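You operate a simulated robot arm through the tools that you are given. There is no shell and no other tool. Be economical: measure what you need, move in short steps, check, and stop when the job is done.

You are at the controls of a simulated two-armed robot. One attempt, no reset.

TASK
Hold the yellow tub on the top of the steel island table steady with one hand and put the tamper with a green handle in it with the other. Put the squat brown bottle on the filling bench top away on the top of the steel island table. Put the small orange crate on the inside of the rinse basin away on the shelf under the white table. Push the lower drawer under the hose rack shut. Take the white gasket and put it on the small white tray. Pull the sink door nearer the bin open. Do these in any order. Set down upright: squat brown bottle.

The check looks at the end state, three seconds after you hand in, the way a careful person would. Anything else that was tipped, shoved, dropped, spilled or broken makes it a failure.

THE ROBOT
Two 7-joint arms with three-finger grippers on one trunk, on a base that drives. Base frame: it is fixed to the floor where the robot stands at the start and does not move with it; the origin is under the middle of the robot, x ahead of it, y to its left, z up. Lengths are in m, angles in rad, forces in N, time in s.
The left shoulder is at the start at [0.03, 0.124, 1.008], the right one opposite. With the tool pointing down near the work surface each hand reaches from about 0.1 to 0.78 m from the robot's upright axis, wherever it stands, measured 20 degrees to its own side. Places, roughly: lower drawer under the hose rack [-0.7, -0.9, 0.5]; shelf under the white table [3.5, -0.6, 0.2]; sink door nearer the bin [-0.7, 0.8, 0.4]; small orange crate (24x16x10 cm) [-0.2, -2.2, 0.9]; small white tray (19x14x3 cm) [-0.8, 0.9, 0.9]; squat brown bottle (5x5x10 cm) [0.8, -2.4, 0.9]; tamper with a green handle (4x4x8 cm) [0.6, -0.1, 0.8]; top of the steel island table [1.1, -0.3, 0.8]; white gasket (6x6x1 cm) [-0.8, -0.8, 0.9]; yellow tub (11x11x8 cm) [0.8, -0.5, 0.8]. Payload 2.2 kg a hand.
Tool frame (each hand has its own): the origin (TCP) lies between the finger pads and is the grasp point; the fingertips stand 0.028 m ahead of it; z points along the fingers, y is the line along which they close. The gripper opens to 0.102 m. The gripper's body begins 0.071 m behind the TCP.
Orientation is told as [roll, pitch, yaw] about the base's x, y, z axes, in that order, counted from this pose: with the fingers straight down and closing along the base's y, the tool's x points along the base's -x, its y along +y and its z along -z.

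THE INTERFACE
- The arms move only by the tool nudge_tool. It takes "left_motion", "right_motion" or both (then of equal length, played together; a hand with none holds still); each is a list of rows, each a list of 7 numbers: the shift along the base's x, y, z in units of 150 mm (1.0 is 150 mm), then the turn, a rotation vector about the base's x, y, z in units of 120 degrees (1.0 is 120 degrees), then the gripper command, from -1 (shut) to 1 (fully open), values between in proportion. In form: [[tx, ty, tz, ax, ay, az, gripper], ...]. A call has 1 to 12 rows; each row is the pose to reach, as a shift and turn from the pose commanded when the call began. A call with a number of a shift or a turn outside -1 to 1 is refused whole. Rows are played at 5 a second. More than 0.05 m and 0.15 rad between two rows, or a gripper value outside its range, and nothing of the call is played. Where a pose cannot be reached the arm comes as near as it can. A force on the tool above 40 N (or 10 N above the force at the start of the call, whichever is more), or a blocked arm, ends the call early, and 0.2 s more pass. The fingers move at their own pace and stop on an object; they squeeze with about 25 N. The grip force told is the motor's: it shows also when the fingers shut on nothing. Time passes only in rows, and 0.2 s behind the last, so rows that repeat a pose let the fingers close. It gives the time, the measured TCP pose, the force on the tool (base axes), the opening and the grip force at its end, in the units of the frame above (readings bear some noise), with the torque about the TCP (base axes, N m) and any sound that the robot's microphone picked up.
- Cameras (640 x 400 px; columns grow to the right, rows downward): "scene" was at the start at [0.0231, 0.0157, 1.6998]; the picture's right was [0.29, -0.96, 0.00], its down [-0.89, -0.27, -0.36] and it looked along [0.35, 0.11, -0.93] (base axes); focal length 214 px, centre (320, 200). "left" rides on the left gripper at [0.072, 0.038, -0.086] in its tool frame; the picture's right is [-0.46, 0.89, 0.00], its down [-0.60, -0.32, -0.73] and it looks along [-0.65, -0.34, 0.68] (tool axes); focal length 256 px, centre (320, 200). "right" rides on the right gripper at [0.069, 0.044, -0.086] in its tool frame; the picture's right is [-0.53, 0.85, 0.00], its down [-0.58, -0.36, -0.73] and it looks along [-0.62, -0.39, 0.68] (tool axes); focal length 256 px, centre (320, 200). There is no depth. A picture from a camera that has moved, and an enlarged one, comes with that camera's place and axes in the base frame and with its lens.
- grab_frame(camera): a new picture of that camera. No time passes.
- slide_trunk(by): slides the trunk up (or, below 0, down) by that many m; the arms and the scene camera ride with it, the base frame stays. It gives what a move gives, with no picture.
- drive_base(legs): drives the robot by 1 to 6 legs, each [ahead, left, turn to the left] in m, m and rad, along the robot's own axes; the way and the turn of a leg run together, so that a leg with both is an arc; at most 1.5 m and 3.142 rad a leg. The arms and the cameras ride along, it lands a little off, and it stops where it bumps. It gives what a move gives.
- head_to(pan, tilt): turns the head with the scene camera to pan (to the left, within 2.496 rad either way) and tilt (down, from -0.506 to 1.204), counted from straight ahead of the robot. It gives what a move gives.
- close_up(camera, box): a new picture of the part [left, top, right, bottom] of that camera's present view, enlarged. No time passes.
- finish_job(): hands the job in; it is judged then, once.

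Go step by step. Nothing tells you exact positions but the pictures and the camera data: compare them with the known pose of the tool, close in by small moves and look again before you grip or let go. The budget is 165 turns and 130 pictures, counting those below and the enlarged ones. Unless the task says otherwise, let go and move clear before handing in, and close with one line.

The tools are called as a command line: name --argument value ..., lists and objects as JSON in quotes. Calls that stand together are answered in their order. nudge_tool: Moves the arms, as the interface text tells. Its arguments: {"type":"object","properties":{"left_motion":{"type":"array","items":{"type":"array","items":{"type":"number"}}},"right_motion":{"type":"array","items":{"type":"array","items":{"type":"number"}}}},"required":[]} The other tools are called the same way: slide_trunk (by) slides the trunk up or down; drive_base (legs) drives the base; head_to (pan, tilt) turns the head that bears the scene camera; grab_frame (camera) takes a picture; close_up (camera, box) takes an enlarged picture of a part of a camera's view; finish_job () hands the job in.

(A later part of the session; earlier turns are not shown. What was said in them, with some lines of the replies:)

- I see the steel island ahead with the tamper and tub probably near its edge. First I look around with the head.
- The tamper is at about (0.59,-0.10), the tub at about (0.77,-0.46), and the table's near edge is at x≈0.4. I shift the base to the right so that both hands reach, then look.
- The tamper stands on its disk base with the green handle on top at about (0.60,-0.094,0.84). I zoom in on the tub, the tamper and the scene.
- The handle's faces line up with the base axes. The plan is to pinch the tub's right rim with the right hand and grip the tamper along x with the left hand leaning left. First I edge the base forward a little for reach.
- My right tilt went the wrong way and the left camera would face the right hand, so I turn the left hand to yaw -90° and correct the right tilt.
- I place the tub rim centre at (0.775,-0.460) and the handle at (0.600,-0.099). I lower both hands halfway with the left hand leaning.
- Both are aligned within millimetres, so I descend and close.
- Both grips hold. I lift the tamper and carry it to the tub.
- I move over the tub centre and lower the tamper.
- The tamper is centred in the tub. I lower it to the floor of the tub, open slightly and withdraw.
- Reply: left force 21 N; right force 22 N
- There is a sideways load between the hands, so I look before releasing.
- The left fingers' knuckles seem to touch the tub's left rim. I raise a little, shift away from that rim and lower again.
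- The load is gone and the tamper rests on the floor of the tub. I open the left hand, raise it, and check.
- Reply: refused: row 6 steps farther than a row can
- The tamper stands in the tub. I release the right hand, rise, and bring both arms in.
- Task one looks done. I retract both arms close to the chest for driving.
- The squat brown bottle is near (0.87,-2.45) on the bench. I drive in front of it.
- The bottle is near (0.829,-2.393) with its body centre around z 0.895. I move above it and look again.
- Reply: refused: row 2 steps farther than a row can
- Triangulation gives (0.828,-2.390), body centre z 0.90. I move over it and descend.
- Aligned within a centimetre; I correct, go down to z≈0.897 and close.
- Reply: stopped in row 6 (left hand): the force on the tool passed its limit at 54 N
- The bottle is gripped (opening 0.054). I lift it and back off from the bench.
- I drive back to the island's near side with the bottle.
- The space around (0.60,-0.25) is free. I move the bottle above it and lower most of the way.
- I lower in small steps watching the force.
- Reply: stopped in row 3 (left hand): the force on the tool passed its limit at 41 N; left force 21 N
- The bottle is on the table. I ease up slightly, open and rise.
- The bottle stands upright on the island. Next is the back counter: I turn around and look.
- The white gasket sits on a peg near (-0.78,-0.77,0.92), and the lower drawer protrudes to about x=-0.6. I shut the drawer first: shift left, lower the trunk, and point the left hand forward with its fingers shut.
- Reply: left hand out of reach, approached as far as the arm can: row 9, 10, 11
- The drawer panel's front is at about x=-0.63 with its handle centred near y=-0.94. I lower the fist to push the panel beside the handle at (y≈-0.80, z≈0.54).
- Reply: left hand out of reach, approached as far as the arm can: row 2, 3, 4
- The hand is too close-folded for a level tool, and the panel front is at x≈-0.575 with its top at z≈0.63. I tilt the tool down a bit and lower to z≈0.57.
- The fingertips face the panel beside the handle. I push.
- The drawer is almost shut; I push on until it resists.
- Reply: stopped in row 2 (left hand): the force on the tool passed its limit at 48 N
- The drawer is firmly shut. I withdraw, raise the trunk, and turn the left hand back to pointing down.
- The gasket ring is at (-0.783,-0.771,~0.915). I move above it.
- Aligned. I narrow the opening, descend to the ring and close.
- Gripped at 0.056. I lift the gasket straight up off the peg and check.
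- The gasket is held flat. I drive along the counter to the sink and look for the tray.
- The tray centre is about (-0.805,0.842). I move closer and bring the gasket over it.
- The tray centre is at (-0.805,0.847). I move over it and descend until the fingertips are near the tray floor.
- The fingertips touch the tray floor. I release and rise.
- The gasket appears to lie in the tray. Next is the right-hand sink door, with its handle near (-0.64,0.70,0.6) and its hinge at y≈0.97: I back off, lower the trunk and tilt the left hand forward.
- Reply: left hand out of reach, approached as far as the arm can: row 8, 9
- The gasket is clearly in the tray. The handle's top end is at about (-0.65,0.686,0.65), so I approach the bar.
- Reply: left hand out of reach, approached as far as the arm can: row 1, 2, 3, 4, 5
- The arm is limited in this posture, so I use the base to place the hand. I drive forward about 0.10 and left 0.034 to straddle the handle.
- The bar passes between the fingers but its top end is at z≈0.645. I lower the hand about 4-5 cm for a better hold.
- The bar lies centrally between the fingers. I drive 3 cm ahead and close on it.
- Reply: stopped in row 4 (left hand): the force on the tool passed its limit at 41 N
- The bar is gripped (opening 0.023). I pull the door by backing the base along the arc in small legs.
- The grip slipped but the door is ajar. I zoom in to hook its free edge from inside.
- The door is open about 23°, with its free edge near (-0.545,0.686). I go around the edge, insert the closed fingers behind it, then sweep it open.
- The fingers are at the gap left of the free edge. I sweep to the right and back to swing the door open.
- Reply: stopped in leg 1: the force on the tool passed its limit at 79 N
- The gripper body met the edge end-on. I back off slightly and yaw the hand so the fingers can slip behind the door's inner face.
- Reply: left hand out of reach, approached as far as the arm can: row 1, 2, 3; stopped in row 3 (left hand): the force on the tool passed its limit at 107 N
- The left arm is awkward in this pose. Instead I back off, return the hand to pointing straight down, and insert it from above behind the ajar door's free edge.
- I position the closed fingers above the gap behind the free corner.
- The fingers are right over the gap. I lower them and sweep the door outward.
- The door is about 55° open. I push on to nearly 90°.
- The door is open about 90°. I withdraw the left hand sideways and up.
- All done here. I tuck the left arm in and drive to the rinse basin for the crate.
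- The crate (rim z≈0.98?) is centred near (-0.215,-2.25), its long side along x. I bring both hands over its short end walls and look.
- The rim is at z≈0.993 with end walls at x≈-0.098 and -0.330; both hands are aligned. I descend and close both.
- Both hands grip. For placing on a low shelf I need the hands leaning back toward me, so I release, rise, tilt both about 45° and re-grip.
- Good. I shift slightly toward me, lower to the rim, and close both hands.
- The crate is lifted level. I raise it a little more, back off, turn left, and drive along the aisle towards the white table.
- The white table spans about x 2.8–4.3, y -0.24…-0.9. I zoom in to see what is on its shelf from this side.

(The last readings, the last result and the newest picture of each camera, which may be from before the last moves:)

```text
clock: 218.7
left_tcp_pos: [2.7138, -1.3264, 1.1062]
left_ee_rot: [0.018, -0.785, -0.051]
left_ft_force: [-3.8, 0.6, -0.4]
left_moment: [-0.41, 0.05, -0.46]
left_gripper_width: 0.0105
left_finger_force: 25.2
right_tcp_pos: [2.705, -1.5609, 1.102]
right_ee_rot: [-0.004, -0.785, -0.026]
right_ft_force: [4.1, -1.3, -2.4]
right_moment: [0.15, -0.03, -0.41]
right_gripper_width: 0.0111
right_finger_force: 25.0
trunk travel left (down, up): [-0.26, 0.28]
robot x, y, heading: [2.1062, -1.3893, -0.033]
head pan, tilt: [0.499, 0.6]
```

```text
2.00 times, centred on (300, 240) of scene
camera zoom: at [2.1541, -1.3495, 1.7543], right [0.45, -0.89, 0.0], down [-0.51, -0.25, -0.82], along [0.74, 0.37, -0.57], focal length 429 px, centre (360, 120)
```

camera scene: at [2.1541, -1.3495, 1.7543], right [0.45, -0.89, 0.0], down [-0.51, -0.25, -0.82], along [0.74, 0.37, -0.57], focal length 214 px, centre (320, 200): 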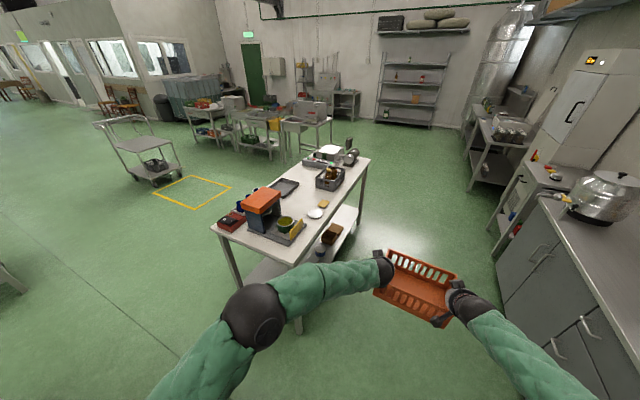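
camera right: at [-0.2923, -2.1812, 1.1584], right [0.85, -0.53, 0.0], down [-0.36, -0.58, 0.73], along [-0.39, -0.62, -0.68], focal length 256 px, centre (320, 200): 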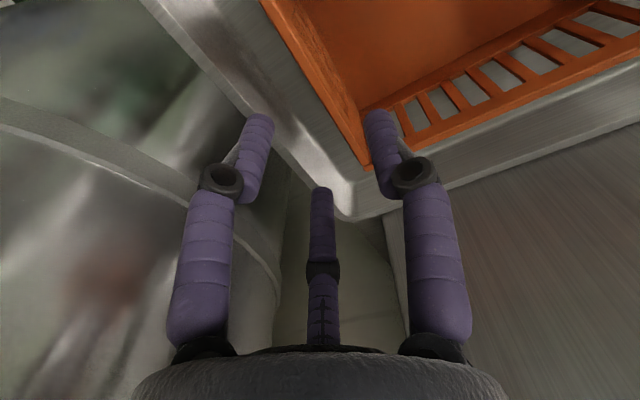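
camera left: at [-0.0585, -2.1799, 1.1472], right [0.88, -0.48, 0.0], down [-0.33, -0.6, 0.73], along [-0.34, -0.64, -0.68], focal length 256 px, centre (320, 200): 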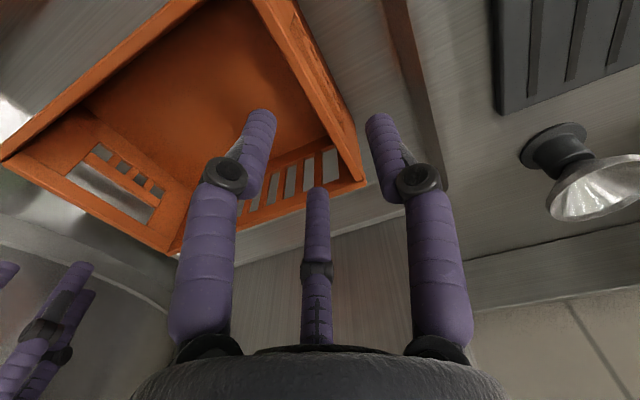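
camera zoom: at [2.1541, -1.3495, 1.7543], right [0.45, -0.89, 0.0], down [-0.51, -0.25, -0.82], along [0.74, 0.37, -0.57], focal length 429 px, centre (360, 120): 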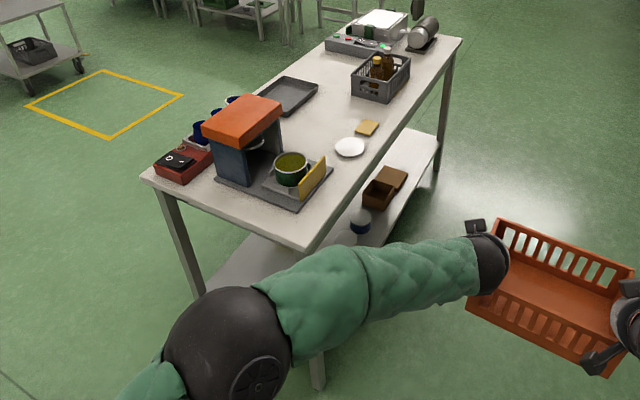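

I drive into the aisle beside the table's long right side and face it to view the shelf.

drive_base --legs '[[0, -0.36, 0.033], [1.4, 0, 0], [0, 0, 1.57]]'

head_to --pan 0.0 --tilt 0.75

grab_frame --camera "scene"

```text
clock: 231.5
left_tcp_pos: [3.416, -1.1521, 1.1058]
left_ee_rot: [0.018, -0.787, 1.557]
left_ft_force: [-1.9, -2.9, 0.2]
left_moment: [-0.01, -0.41, -0.41]
left_gripper_width: 0.0105
left_finger_force: 24.9
right_tcp_pos: [3.65, -1.1511, 1.1011]
right_ee_rot: [-0.003, -0.785, 1.581]
right_ft_force: [1.2, 2.9, -1.5]
right_moment: [-0.02, 0.17, -0.37]
right_gripper_width: 0.0109
right_finger_force: 25.0
trunk travel left (down, up): [-0.26, 0.28]
robot x, y, heading: [3.5012, -1.7583, 1.575]
head pan, tilt: [0.499, 0.6]
```

```text
clock: 232.4
left_tcp_pos: [3.4169, -1.1523, 1.106]
left_ee_rot: [0.017, -0.785, 1.557]
left_ft_force: [-1.4, -3.2, 0.2]
left_moment: [-0.04, -0.39, -0.43]
left_gripper_width: 0.0103
left_finger_force: 24.7
right_tcp_pos: [3.6511, -1.1513, 1.1023]
right_ee_rot: [-0.004, -0.784, 1.58]
right_ft_force: [1.4, 3.1, -1.2]
right_moment: [-0.01, 0.17, -0.36]
right_gripper_width: 0.011
right_finger_force: 25.7
trunk travel left (down, up): [-0.26, 0.28]
robot x, y, heading: [3.5024, -1.7613, 1.575]
head pan, tilt: [0.0, 0.75]
```

```text
24 pictures are left
camera scene: at [3.5003, -1.7059, 1.7415], right [1.0, 0.01, 0.0], down [0.0, -0.68, -0.73], along [0.0, 0.73, -0.68], focal length 214 px, centre (320, 200)
```

scene: 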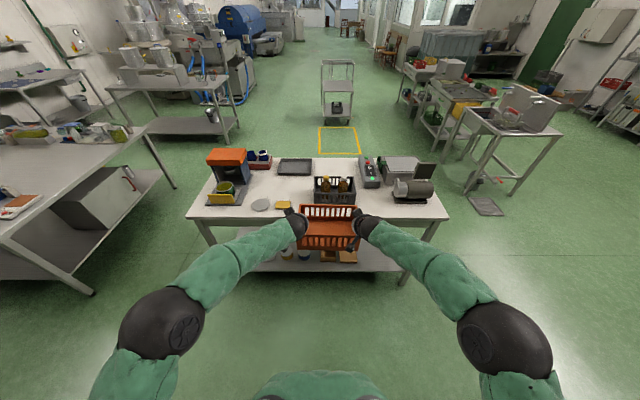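

close_up --camera "scene" --box '[190, 190, 450, 300]'

```text
2.46 times, centred on (320, 245) of scene
camera zoom: at [3.5003, -1.7059, 1.7415], right [1.0, 0.01, 0.0], down [0.0, -0.68, -0.73], along [0.0, 0.73, -0.68], focal length 528 px, centre (320, 89)
```

zoom: 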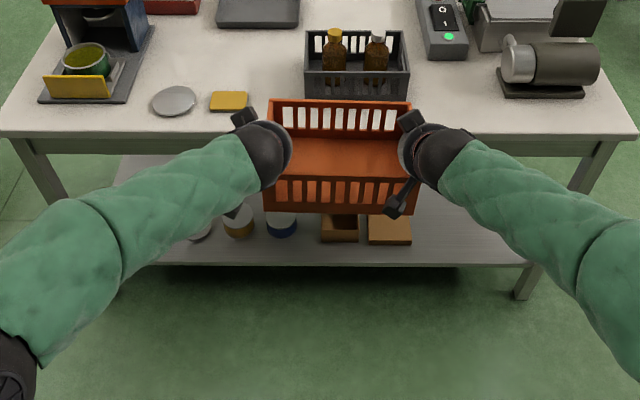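

The shelf's right part (x≈3.80–4.15) looks free. I shift right so the crate is in front of that gap and look again.

drive_base --legs '[[0, -0.43, 0]]'

slide_trunk --by -0.26

head_to --pan 0.0 --tilt 0.65

close_up --camera "scene" --box '[170, 150, 430, 310]'

```text
clock: 235.1
left_tcp_pos: [3.8437, -1.149, 1.1064]
left_ee_rot: [0.018, -0.784, 1.561]
left_ft_force: [-0.5, -3.2, -0.6]
left_moment: [0.0, -0.38, -0.35]
left_gripper_width: 0.0109
left_finger_force: 24.8
right_tcp_pos: [4.0782, -1.1472, 1.1022]
right_ee_rot: [-0.005, -0.786, 1.585]
right_ft_force: [2.2, 3.0, -2.0]
right_moment: [0.05, 0.2, -0.33]
right_gripper_width: 0.0109
right_finger_force: 25.3
trunk travel left (down, up): [-0.26, 0.28]
robot x, y, heading: [3.9286, -1.7598, 1.577]
head pan, tilt: [0.0, 0.75]
```

```text
clock: 237.7
left_tcp_pos: [3.8436, -1.1498, 0.8468]
left_ee_rot: [0.018, -0.787, 1.561]
left_ft_force: [-1.3, -3.2, -0.5]
left_moment: [-0.06, -0.35, -0.35]
left_gripper_width: 0.0109
left_finger_force: 24.9
right_tcp_pos: [4.0766, -1.1482, 0.8421]
right_ee_rot: [-0.003, -0.785, 1.585]
right_ft_force: [0.8, 3.6, -1.3]
right_moment: [-0.01, 0.17, -0.37]
right_gripper_width: 0.0111
right_finger_force: 24.6
trunk travel left (down, up): [0.0, 0.54]
robot x, y, heading: [3.932, -1.7524, 1.58]
head pan, tilt: [0.0, 0.75]
```

```text
clock: 238.4
left_tcp_pos: [3.8428, -1.1487, 0.846]
left_ee_rot: [0.018, -0.786, 1.563]
left_ft_force: [-0.5, -3.3, 0.0]
left_moment: [-0.03, -0.38, -0.42]
left_gripper_width: 0.0106
left_finger_force: 24.7
right_tcp_pos: [4.0761, -1.1483, 0.8423]
right_ee_rot: [-0.003, -0.786, 1.585]
right_ft_force: [0.0, 3.3, -1.5]
right_moment: [-0.01, 0.17, -0.39]
right_gripper_width: 0.011
right_finger_force: 25.1
trunk travel left (down, up): [0.0, 0.54]
robot x, y, heading: [3.9356, -1.7534, 1.58]
head pan, tilt: [0.0, 0.649]
```

```text
2.46 times, centred on (300, 230) of scene
camera zoom: at [3.9299, -1.6986, 1.4901], right [1.0, 0.01, 0.0], down [0.01, -0.61, -0.8], along [-0.01, 0.8, -0.61], focal length 528 px, centre (369, 126)
```

zoom: 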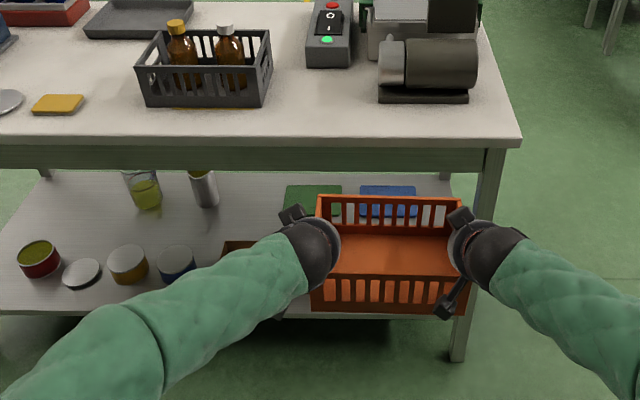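

The gap between the boxes (ending at x≈3.79) and the leg (4.17) is free, with flat pads only further back. I lower the crate in front of the shelf.

nudge_tool --left_motion '[[0, 0, -0.2, 0, 0, 0, -1], [0, 0, -0.4, 0, 0, 0, -1], [0, 0, -0.6, 0, 0, 0, -1], [0, 0, -0.8, 0, 0, 0, -1], [0, 0, -1, 0, 0, 0, -1]]' --right_motion '[[0, 0, -0.2, 0, 0, 0, -1], [0, 0, -0.4, 0, 0, 0, -1], [0, 0, -0.6, 0, 0, 0, -1], [0, 0, -0.8, 0, 0, 0, -1], [0, 0, -1, 0, 0, 0, -1]]'

nudge_tool --left_motion '[[0, 0, -0.2, 0, 0, 0, -1], [0, 0, -0.4, 0, 0, 0, -1], [0, 0, -0.6, 0, 0, 0, -1], [0, 0, -0.8, 0, 0, 0, -1], [0, 0, -1, 0, 0, 0, -1]]' --right_motion '[[0, 0, -0.2, 0, 0, 0, -1], [0, 0, -0.4, 0, 0, 0, -1], [0, 0, -0.6, 0, 0, 0, -1], [0, 0, -0.8, 0, 0, 0, -1], [0, 0, -1, 0, 0, 0, -1]]'

grab_frame --camera "scene"

```text
clock: 239.6
left_tcp_pos: [3.8433, -1.1476, 0.6972]
left_ee_rot: [0.019, -0.786, 1.564]
left_ft_force: [-16.6, -2.9, -1.9]
left_moment: [0.19, -0.13, -0.26]
left_gripper_width: 0.0107
left_finger_force: 25.1
right_tcp_pos: [4.0772, -1.1458, 0.6921]
right_ee_rot: [-0.005, -0.787, 1.583]
right_ft_force: [17.2, 2.6, 0.7]
right_moment: [-0.24, 0.39, -0.32]
right_gripper_width: 0.011
right_finger_force: 25.1
trunk travel left (down, up): [0.0, 0.54]
robot x, y, heading: [3.9273, -1.753, 1.58]
head pan, tilt: [0.0, 0.649]
```

```text
clock: 240.8
left_tcp_pos: [3.843, -1.1478, 0.5454]
left_ee_rot: [0.018, -0.788, 1.562]
left_ft_force: [-7.1, -4.1, -0.8]
left_moment: [-0.16, -0.31, -0.34]
left_gripper_width: 0.0106
left_finger_force: 24.9
right_tcp_pos: [4.0774, -1.1474, 0.5407]
right_ee_rot: [-0.003, -0.784, 1.586]
right_ft_force: [8.0, 3.4, -2.1]
right_moment: [0.09, 0.18, -0.46]
right_gripper_width: 0.011
right_finger_force: 24.7
trunk travel left (down, up): [0.0, 0.54]
robot x, y, heading: [3.9294, -1.7555, 1.58]
head pan, tilt: [0.0, 0.649]
```

```text
21 pictures are left
camera scene: at [3.9298, -1.6984, 1.49], right [1.0, 0.01, 0.0], down [0.01, -0.6, -0.8], along [-0.01, 0.8, -0.6], focal length 214 px, centre (320, 200)
```

scene: 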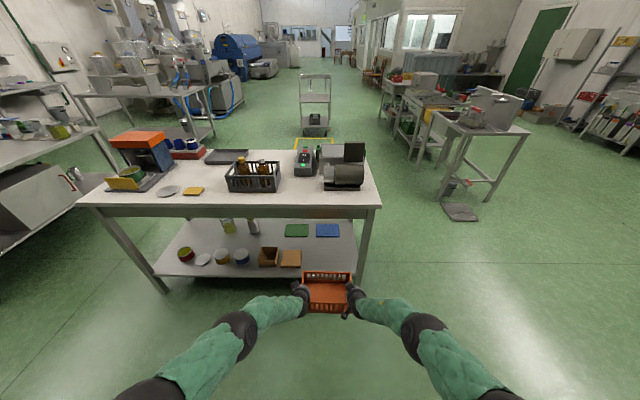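

The gap is clear. I lower to just above shelf height and then drive the crate in.

nudge_tool --left_motion '[[0, 0, -0.2, 0, 0, 0, -1], [0, 0, -0.4, 0, 0, 0, -1], [0, 0, -0.6, 0, 0, 0, -1], [0, 0, -0.8, 0, 0, 0, -1], [0, 0, -1, 0, 0, 0, -1]]' --right_motion '[[0, 0, -0.2, 0, 0, 0, -1], [0, 0, -0.4, 0, 0, 0, -1], [0, 0, -0.6, 0, 0, 0, -1], [0, 0, -0.8, 0, 0, 0, -1], [0, 0, -1, 0, 0, 0, -1]]'

nudge_tool --left_motion '[[0, 0, -0.15, 0, 0, 0, -1], [0, 0, -0.3, 0, 0, 0, -1], [0, 0, -0.3, 0, 0, 0, -1]]' --right_motion '[[0, 0, -0.15, 0, 0, 0, -1], [0, 0, -0.27, 0, 0, 0, -1], [0, 0, -0.27, 0, 0, 0, -1]]'

drive_base --legs '[[0.1, 0, -0.01]]'

close_up --camera "scene" --box '[200, 170, 440, 320]'

```text
clock: 242.0
left_tcp_pos: [3.8431, -1.1479, 0.3968]
left_ee_rot: [0.018, -0.79, 1.567]
left_ft_force: [-25.0, -1.6, -0.7]
left_moment: [-0.71, -0.26, -0.21]
left_gripper_width: 0.0109
left_finger_force: 25.1
right_tcp_pos: [4.0766, -1.1448, 0.3935]
right_ee_rot: [-0.012, -0.785, 1.582]
right_ft_force: [26.8, 1.6, 0.5]
right_moment: [0.64, 0.52, -0.12]
right_gripper_width: 0.011
right_finger_force: 25.1
trunk travel left (down, up): [0.0, 0.54]
robot x, y, heading: [3.9321, -1.7522, 1.578]
head pan, tilt: [0.0, 0.649]
```

```text
clock: 242.4
left_tcp_pos: [3.8401, -1.1458, 0.3777]
left_ee_rot: [0.021, -0.794, 1.566]
left_ft_force: [-1.0, -0.7, 0.7]
left_moment: [0.04, -0.4, -0.36]
left_gripper_width: 0.0113
left_finger_force: 25.1
right_tcp_pos: [4.0738, -1.143, 0.3761]
right_ee_rot: [-0.015, -0.785, 1.58]
right_ft_force: [1.9, 0.4, -0.5]
right_moment: [-0.09, 0.37, 0.21]
right_gripper_width: 0.011
right_finger_force: 25.0
right hand out of reach, approached as far as the arm can: row 1, 2
trunk travel left (down, up): [0.0, 0.54]
robot x, y, heading: [3.9296, -1.7537, 1.583]
head pan, tilt: [0.0, 0.649]
stopped in row 2 (left hand): the force on the tool passed its limit at 43 N (the readings are from after the stop); the commanded pose is now the measured one
```

```text
clock: 243.6
left_tcp_pos: [3.8457, -1.045, 0.3793]
left_ee_rot: [0.02, -0.79, 1.561]
left_ft_force: [-3.3, -1.1, -0.8]
left_moment: [-0.05, -0.45, -0.45]
left_gripper_width: 0.0112
left_finger_force: 24.8
right_tcp_pos: [4.079, -1.0426, 0.3772]
right_ee_rot: [-0.015, -0.784, 1.572]
right_ft_force: [3.6, 1.5, -2.3]
right_moment: [0.01, 0.36, 0.21]
right_gripper_width: 0.0108
right_finger_force: 24.7
trunk travel left (down, up): [0.0, 0.54]
robot x, y, heading: [3.933, -1.6505, 1.571]
head pan, tilt: [0.0, 0.649]
```

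```text
2.67 times, centred on (320, 245) of scene
camera zoom: at [3.9297, -1.5974, 1.4901], right [1.0, 0.0, 0.0], down [0.0, -0.6, -0.8], along [0.0, 0.8, -0.6], focal length 572 px, centre (320, 80)
```

zoom: 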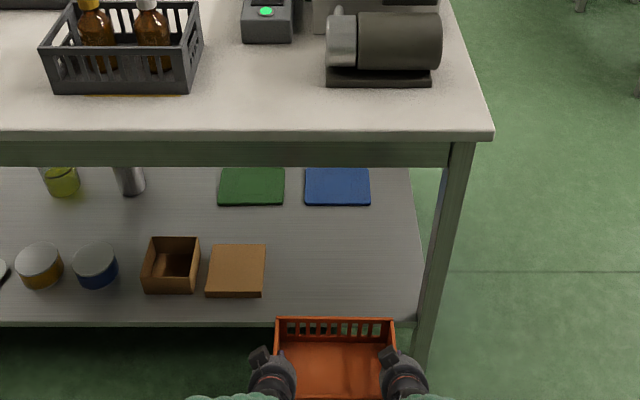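

The arms reach their low limit when folded, so I drive partly in and then extend forward and down.

drive_base --legs '[[0.18, 0, 0]]'

nudge_tool --left_motion '[[0, 0.15, 0, 0, 0, 0, -1], [0, 0.3, 0, 0, 0, 0, -1], [0, 0.45, 0, 0, 0, 0, -1], [0, 0.6, -0.05, 0, 0, 0, -1], [0, 0.7, -0.15, 0, 0, 0, -1], [0, 0.72, -0.25, 0, 0, 0, -1], [0, 0.72, -0.25, 0, 0, 0, -1]]' --right_motion '[[0, 0.15, 0, 0, 0, 0, -1], [0, 0.3, 0, 0, 0, 0, -1], [0, 0.45, 0, 0, 0, 0, -1], [0, 0.6, -0.05, 0, 0, 0, -1], [0, 0.7, -0.15, 0, 0, 0, -1], [0, 0.72, -0.25, 0, 0, 0, -1], [0, 0.72, -0.25, 0, 0, 0, -1]]'

close_up --camera "scene" --box '[200, 170, 440, 320]'

```text
clock: 245.1
left_tcp_pos: [3.8431, -0.864, 0.3787]
left_ee_rot: [0.021, -0.793, 1.563]
left_ft_force: [-1.5, -1.3, 0.1]
left_moment: [-0.06, -0.52, -0.45]
left_gripper_width: 0.0107
left_finger_force: 25.1
right_tcp_pos: [4.0772, -0.8634, 0.3758]
right_ee_rot: [-0.016, -0.783, 1.573]
right_ft_force: [1.3, 0.9, -2.2]
right_moment: [0.03, 0.37, 0.19]
right_gripper_width: 0.0109
right_finger_force: 25.1
trunk travel left (down, up): [0.0, 0.54]
robot x, y, heading: [3.927, -1.4786, 1.575]
head pan, tilt: [0.0, 0.649]
```

```text
clock: 246.7
left_tcp_pos: [3.842, -0.7559, 0.3408]
left_ee_rot: [0.02, -0.792, 1.562]
left_ft_force: [-4.2, -1.2, 0.6]
left_moment: [-0.2, -0.48, -0.44]
left_gripper_width: 0.011
left_finger_force: 25.4
right_tcp_pos: [4.077, -0.7546, 0.3394]
right_ee_rot: [-0.015, -0.784, 1.575]
right_ft_force: [5.2, 1.7, -3.0]
right_moment: [0.23, 0.41, 0.13]
right_gripper_width: 0.0109
right_finger_force: 25.0
trunk travel left (down, up): [0.0, 0.54]
robot x, y, heading: [3.9291, -1.4748, 1.575]
head pan, tilt: [0.0, 0.649]
```

```text
2.67 times, centred on (320, 245) of scene
camera zoom: at [3.9291, -1.4172, 1.4901], right [1.0, 0.0, 0.0], down [0.0, -0.6, -0.8], along [0.0, 0.8, -0.6], focal length 572 px, centre (320, 80)
```

zoom: 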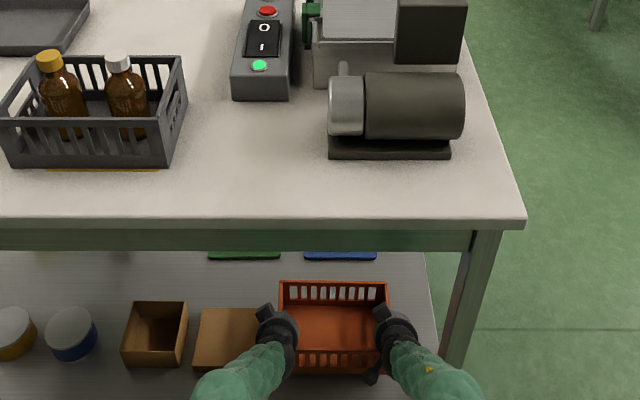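

The crate hangs over the shelf gap. I lower it slowly to contact.

nudge_tool --left_motion '[[0, 0, -0.08, 0, 0, 0, -1], [0, 0, -0.16, 0, 0, 0, -1], [0, 0, -0.22, 0, 0, 0, -1], [0, 0, -0.27, 0, 0, 0, -1], [0, 0, -0.27, 0, 0, 0, -1]]' --right_motion '[[0, 0, -0.08, 0, 0, 0, -1], [0, 0, -0.16, 0, 0, 0, -1], [0, 0, -0.22, 0, 0, 0, -1], [0, 0, -0.27, 0, 0, 0, -1], [0, 0, -0.27, 0, 0, 0, -1]]'

```text
clock: 247.9
left_tcp_pos: [3.8424, -0.754, 0.3072]
left_ee_rot: [0.02, -0.801, 1.559]
left_ft_force: [-0.6, -7.2, 28.0]
left_moment: [-0.7, -0.75, -0.25]
left_gripper_width: 0.0111
left_finger_force: 24.8
right_tcp_pos: [4.0752, -0.751, 0.3049]
right_ee_rot: [-0.018, -0.794, 1.576]
right_ft_force: [3.6, 8.0, 9.5]
right_moment: [-0.55, -0.63, -1.05]
right_gripper_width: 0.0114
right_finger_force: 24.6
trunk travel left (down, up): [0.0, 0.54]
robot x, y, heading: [3.9296, -1.4728, 1.57]
head pan, tilt: [0.0, 0.649]
```

There is contact; I check the picture before letting go.

close_up --camera "scene" --box '[260, 260, 380, 335]'

grab_frame --camera "left"

```text
5.33 times, centred on (320, 298) of scene
camera zoom: at [3.9286, -1.4228, 1.4907], right [1.0, 0.0, 0.0], down [0.0, -0.6, -0.8], along [0.0, 0.8, -0.6], focal length 1144 px, centre (320, -320)
```

zoom: 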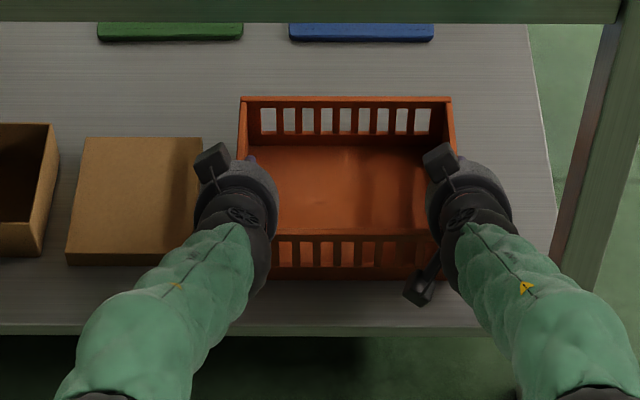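

```text
17 pictures are left
camera left: at [3.8046, -0.866, 0.3172], right [-0.88, 0.32, 0.35], down [0.33, -0.1, 0.94], along [0.34, 0.94, -0.01], focal length 256 px, centre (320, 200)
```

left: 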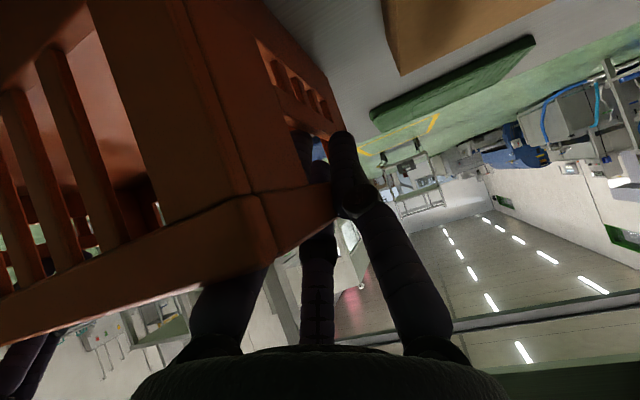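

The crate rests on the shelf clear of the boxes. I ease, open both hands slightly, and retreat back-and-up along the finger axes.

nudge_tool --left_motion '[[0, 0, 0.03, 0, 0, 0, -1], [0, 0, 0.03, 0, 0, 0, -0.35], [0, 0, 0.03, 0, 0, 0, -0.3], [0, 0, 0.03, 0, 0, 0, -0.3]]' --right_motion '[[0, 0, 0.03, 0, 0, 0, -1], [0, 0, 0.03, 0, 0, 0, -0.35], [0, 0, 0.03, 0, 0, 0, -0.3], [0, 0, 0.03, 0, 0, 0, -0.3]]'

nudge_tool --left_motion '[[0, -0.1, 0.12, 0, 0, 0, -0.3], [0, -0.2, 0.24, 0, 0, 0, -0.3], [0, -0.3, 0.36, 0, 0, 0, -0.3], [0, -0.4, 0.45, 0, 0, 0, -0.3], [0, -0.55, 0.5, 0, 0, 0, -0.3]]' --right_motion '[[0, -0.1, 0.12, 0, 0, 0, -0.3], [0, -0.2, 0.24, 0, 0, 0, -0.3], [0, -0.3, 0.36, 0, 0, 0, -0.3], [0, -0.4, 0.45, 0, 0, 0, -0.3], [0, -0.55, 0.5, 0, 0, 0, -0.3]]'

close_up --camera "scene" --box '[240, 230, 400, 330]'

```text
clock: 248.9
left_tcp_pos: [3.8437, -0.7561, 0.3051]
left_ee_rot: [0.019, -0.789, 1.562]
left_ft_force: [0.5, 0.6, 0.4]
left_moment: [0.03, 0.01, -0.01]
left_gripper_width: 0.0357
left_finger_force: 0.2
right_tcp_pos: [4.0758, -0.756, 0.302]
right_ee_rot: [-0.016, -0.781, 1.574]
right_ft_force: [0.0, -0.3, -0.3]
right_moment: [0.0, 0.0, -0.03]
right_gripper_width: 0.0359
right_finger_force: 0.2
trunk travel left (down, up): [0.0, 0.54]
robot x, y, heading: [3.9266, -1.4742, 1.572]
head pan, tilt: [0.0, 0.649]
```

```text
clock: 250.1
left_tcp_pos: [3.8439, -0.8379, 0.3808]
left_ee_rot: [0.021, -0.793, 1.564]
left_ft_force: [0.0, 0.0, 0.4]
left_moment: [-0.02, 0.03, 0.05]
left_gripper_width: 0.0356
left_finger_force: 0.2
right_tcp_pos: [4.0768, -0.8359, 0.379]
right_ee_rot: [-0.016, -0.785, 1.576]
right_ft_force: [0.3, 0.9, 0.1]
right_moment: [-0.02, 0.0, 0.03]
right_gripper_width: 0.0357
right_finger_force: 0.2
trunk travel left (down, up): [0.0, 0.54]
robot x, y, heading: [3.9304, -1.4759, 1.573]
head pan, tilt: [0.0, 0.649]
```

```text
4.00 times, centred on (320, 280) of scene
camera zoom: at [3.9291, -1.4175, 1.4901], right [1.0, 0.0, 0.0], down [0.0, -0.6, -0.8], along [0.0, 0.8, -0.6], focal length 858 px, centre (320, -120)
```

zoom: 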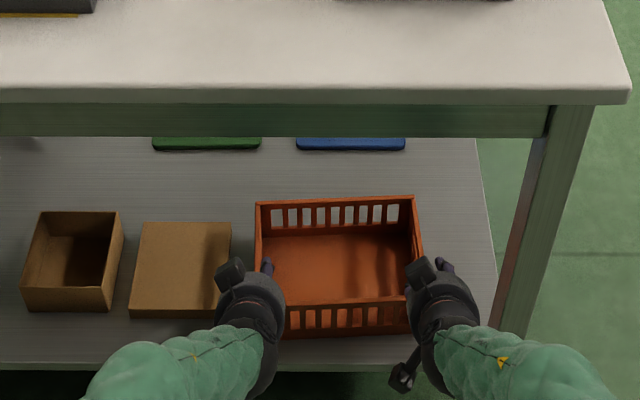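

The crate is released. I back away and take a final look.

drive_base --legs '[[-0.3, 0, 0]]'

grab_frame --camera "scene"

head_to --pan 1.25 --tilt 0.2

close_up --camera "scene" --box '[160, 100, 480, 300]'

```text
clock: 252.1
left_tcp_pos: [3.8452, -1.1336, 0.3804]
left_ee_rot: [0.02, -0.793, 1.562]
left_ft_force: [-0.4, -0.6, 0.1]
left_moment: [-0.03, 0.0, 0.02]
left_gripper_width: 0.0356
left_finger_force: 0.1
right_tcp_pos: [4.0791, -1.131, 0.3801]
right_ee_rot: [-0.019, -0.784, 1.573]
right_ft_force: [-0.4, -0.2, -1.7]
right_moment: [-0.02, 0.01, -0.01]
right_gripper_width: 0.0357
right_finger_force: 0.0
trunk travel left (down, up): [0.0, 0.54]
robot x, y, heading: [3.9279, -1.7722, 1.571]
head pan, tilt: [0.0, 0.649]
```

```text
15 pictures are left
camera scene: at [3.9301, -1.7121, 1.4901], right [1.0, 0.0, 0.0], down [0.0, -0.6, -0.8], along [0.0, 0.8, -0.6], focal length 214 px, centre (320, 200)
```

scene: 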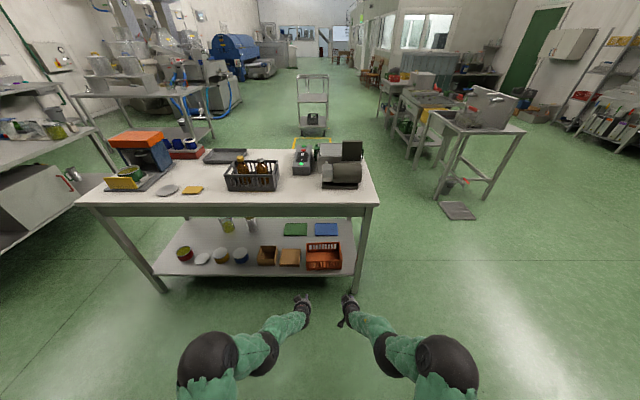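

```text
clock: 253.5
left_tcp_pos: [3.8438, -1.1334, 0.3806]
left_ee_rot: [0.021, -0.793, 1.562]
left_ft_force: [0.1, 0.1, -0.3]
left_moment: [0.0, 0.02, 0.02]
left_gripper_width: 0.0356
left_finger_force: 0.0
right_tcp_pos: [4.0777, -1.1326, 0.3794]
right_ee_rot: [-0.016, -0.784, 1.572]
right_ft_force: [-0.7, -0.2, -0.6]
right_moment: [0.01, 0.0, -0.01]
right_gripper_width: 0.0357
right_finger_force: 0.1
trunk travel left (down, up): [0.0, 0.54]
robot x, y, heading: [3.9328, -1.7675, 1.569]
head pan, tilt: [1.25, 0.201]
```

```text
2.00 times, centred on (320, 200) of scene
camera zoom: at [3.8418, -1.7696, 1.5311], right [0.31, 0.95, 0.0], down [0.19, -0.06, -0.98], along [-0.93, 0.31, -0.2], focal length 429 px, centre (320, 200)
```

zoom: 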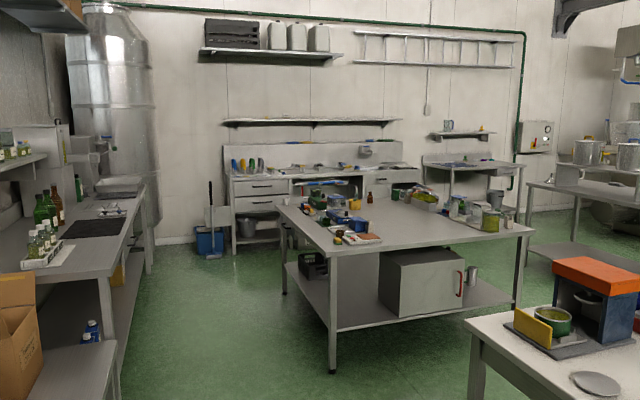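

The crate sits on the shelf, the bottle and tub stand on the island, the drawer is shut, the gasket is in the tray, and the door was left wide open. I hand in.

finish_job

```text
The job is handed in.
```

All six tasks are done and handed in, and both hands are empty and clear of everything. I did not recheck the sink door or the gasket after leaving that side of the room; they were in place when I left.
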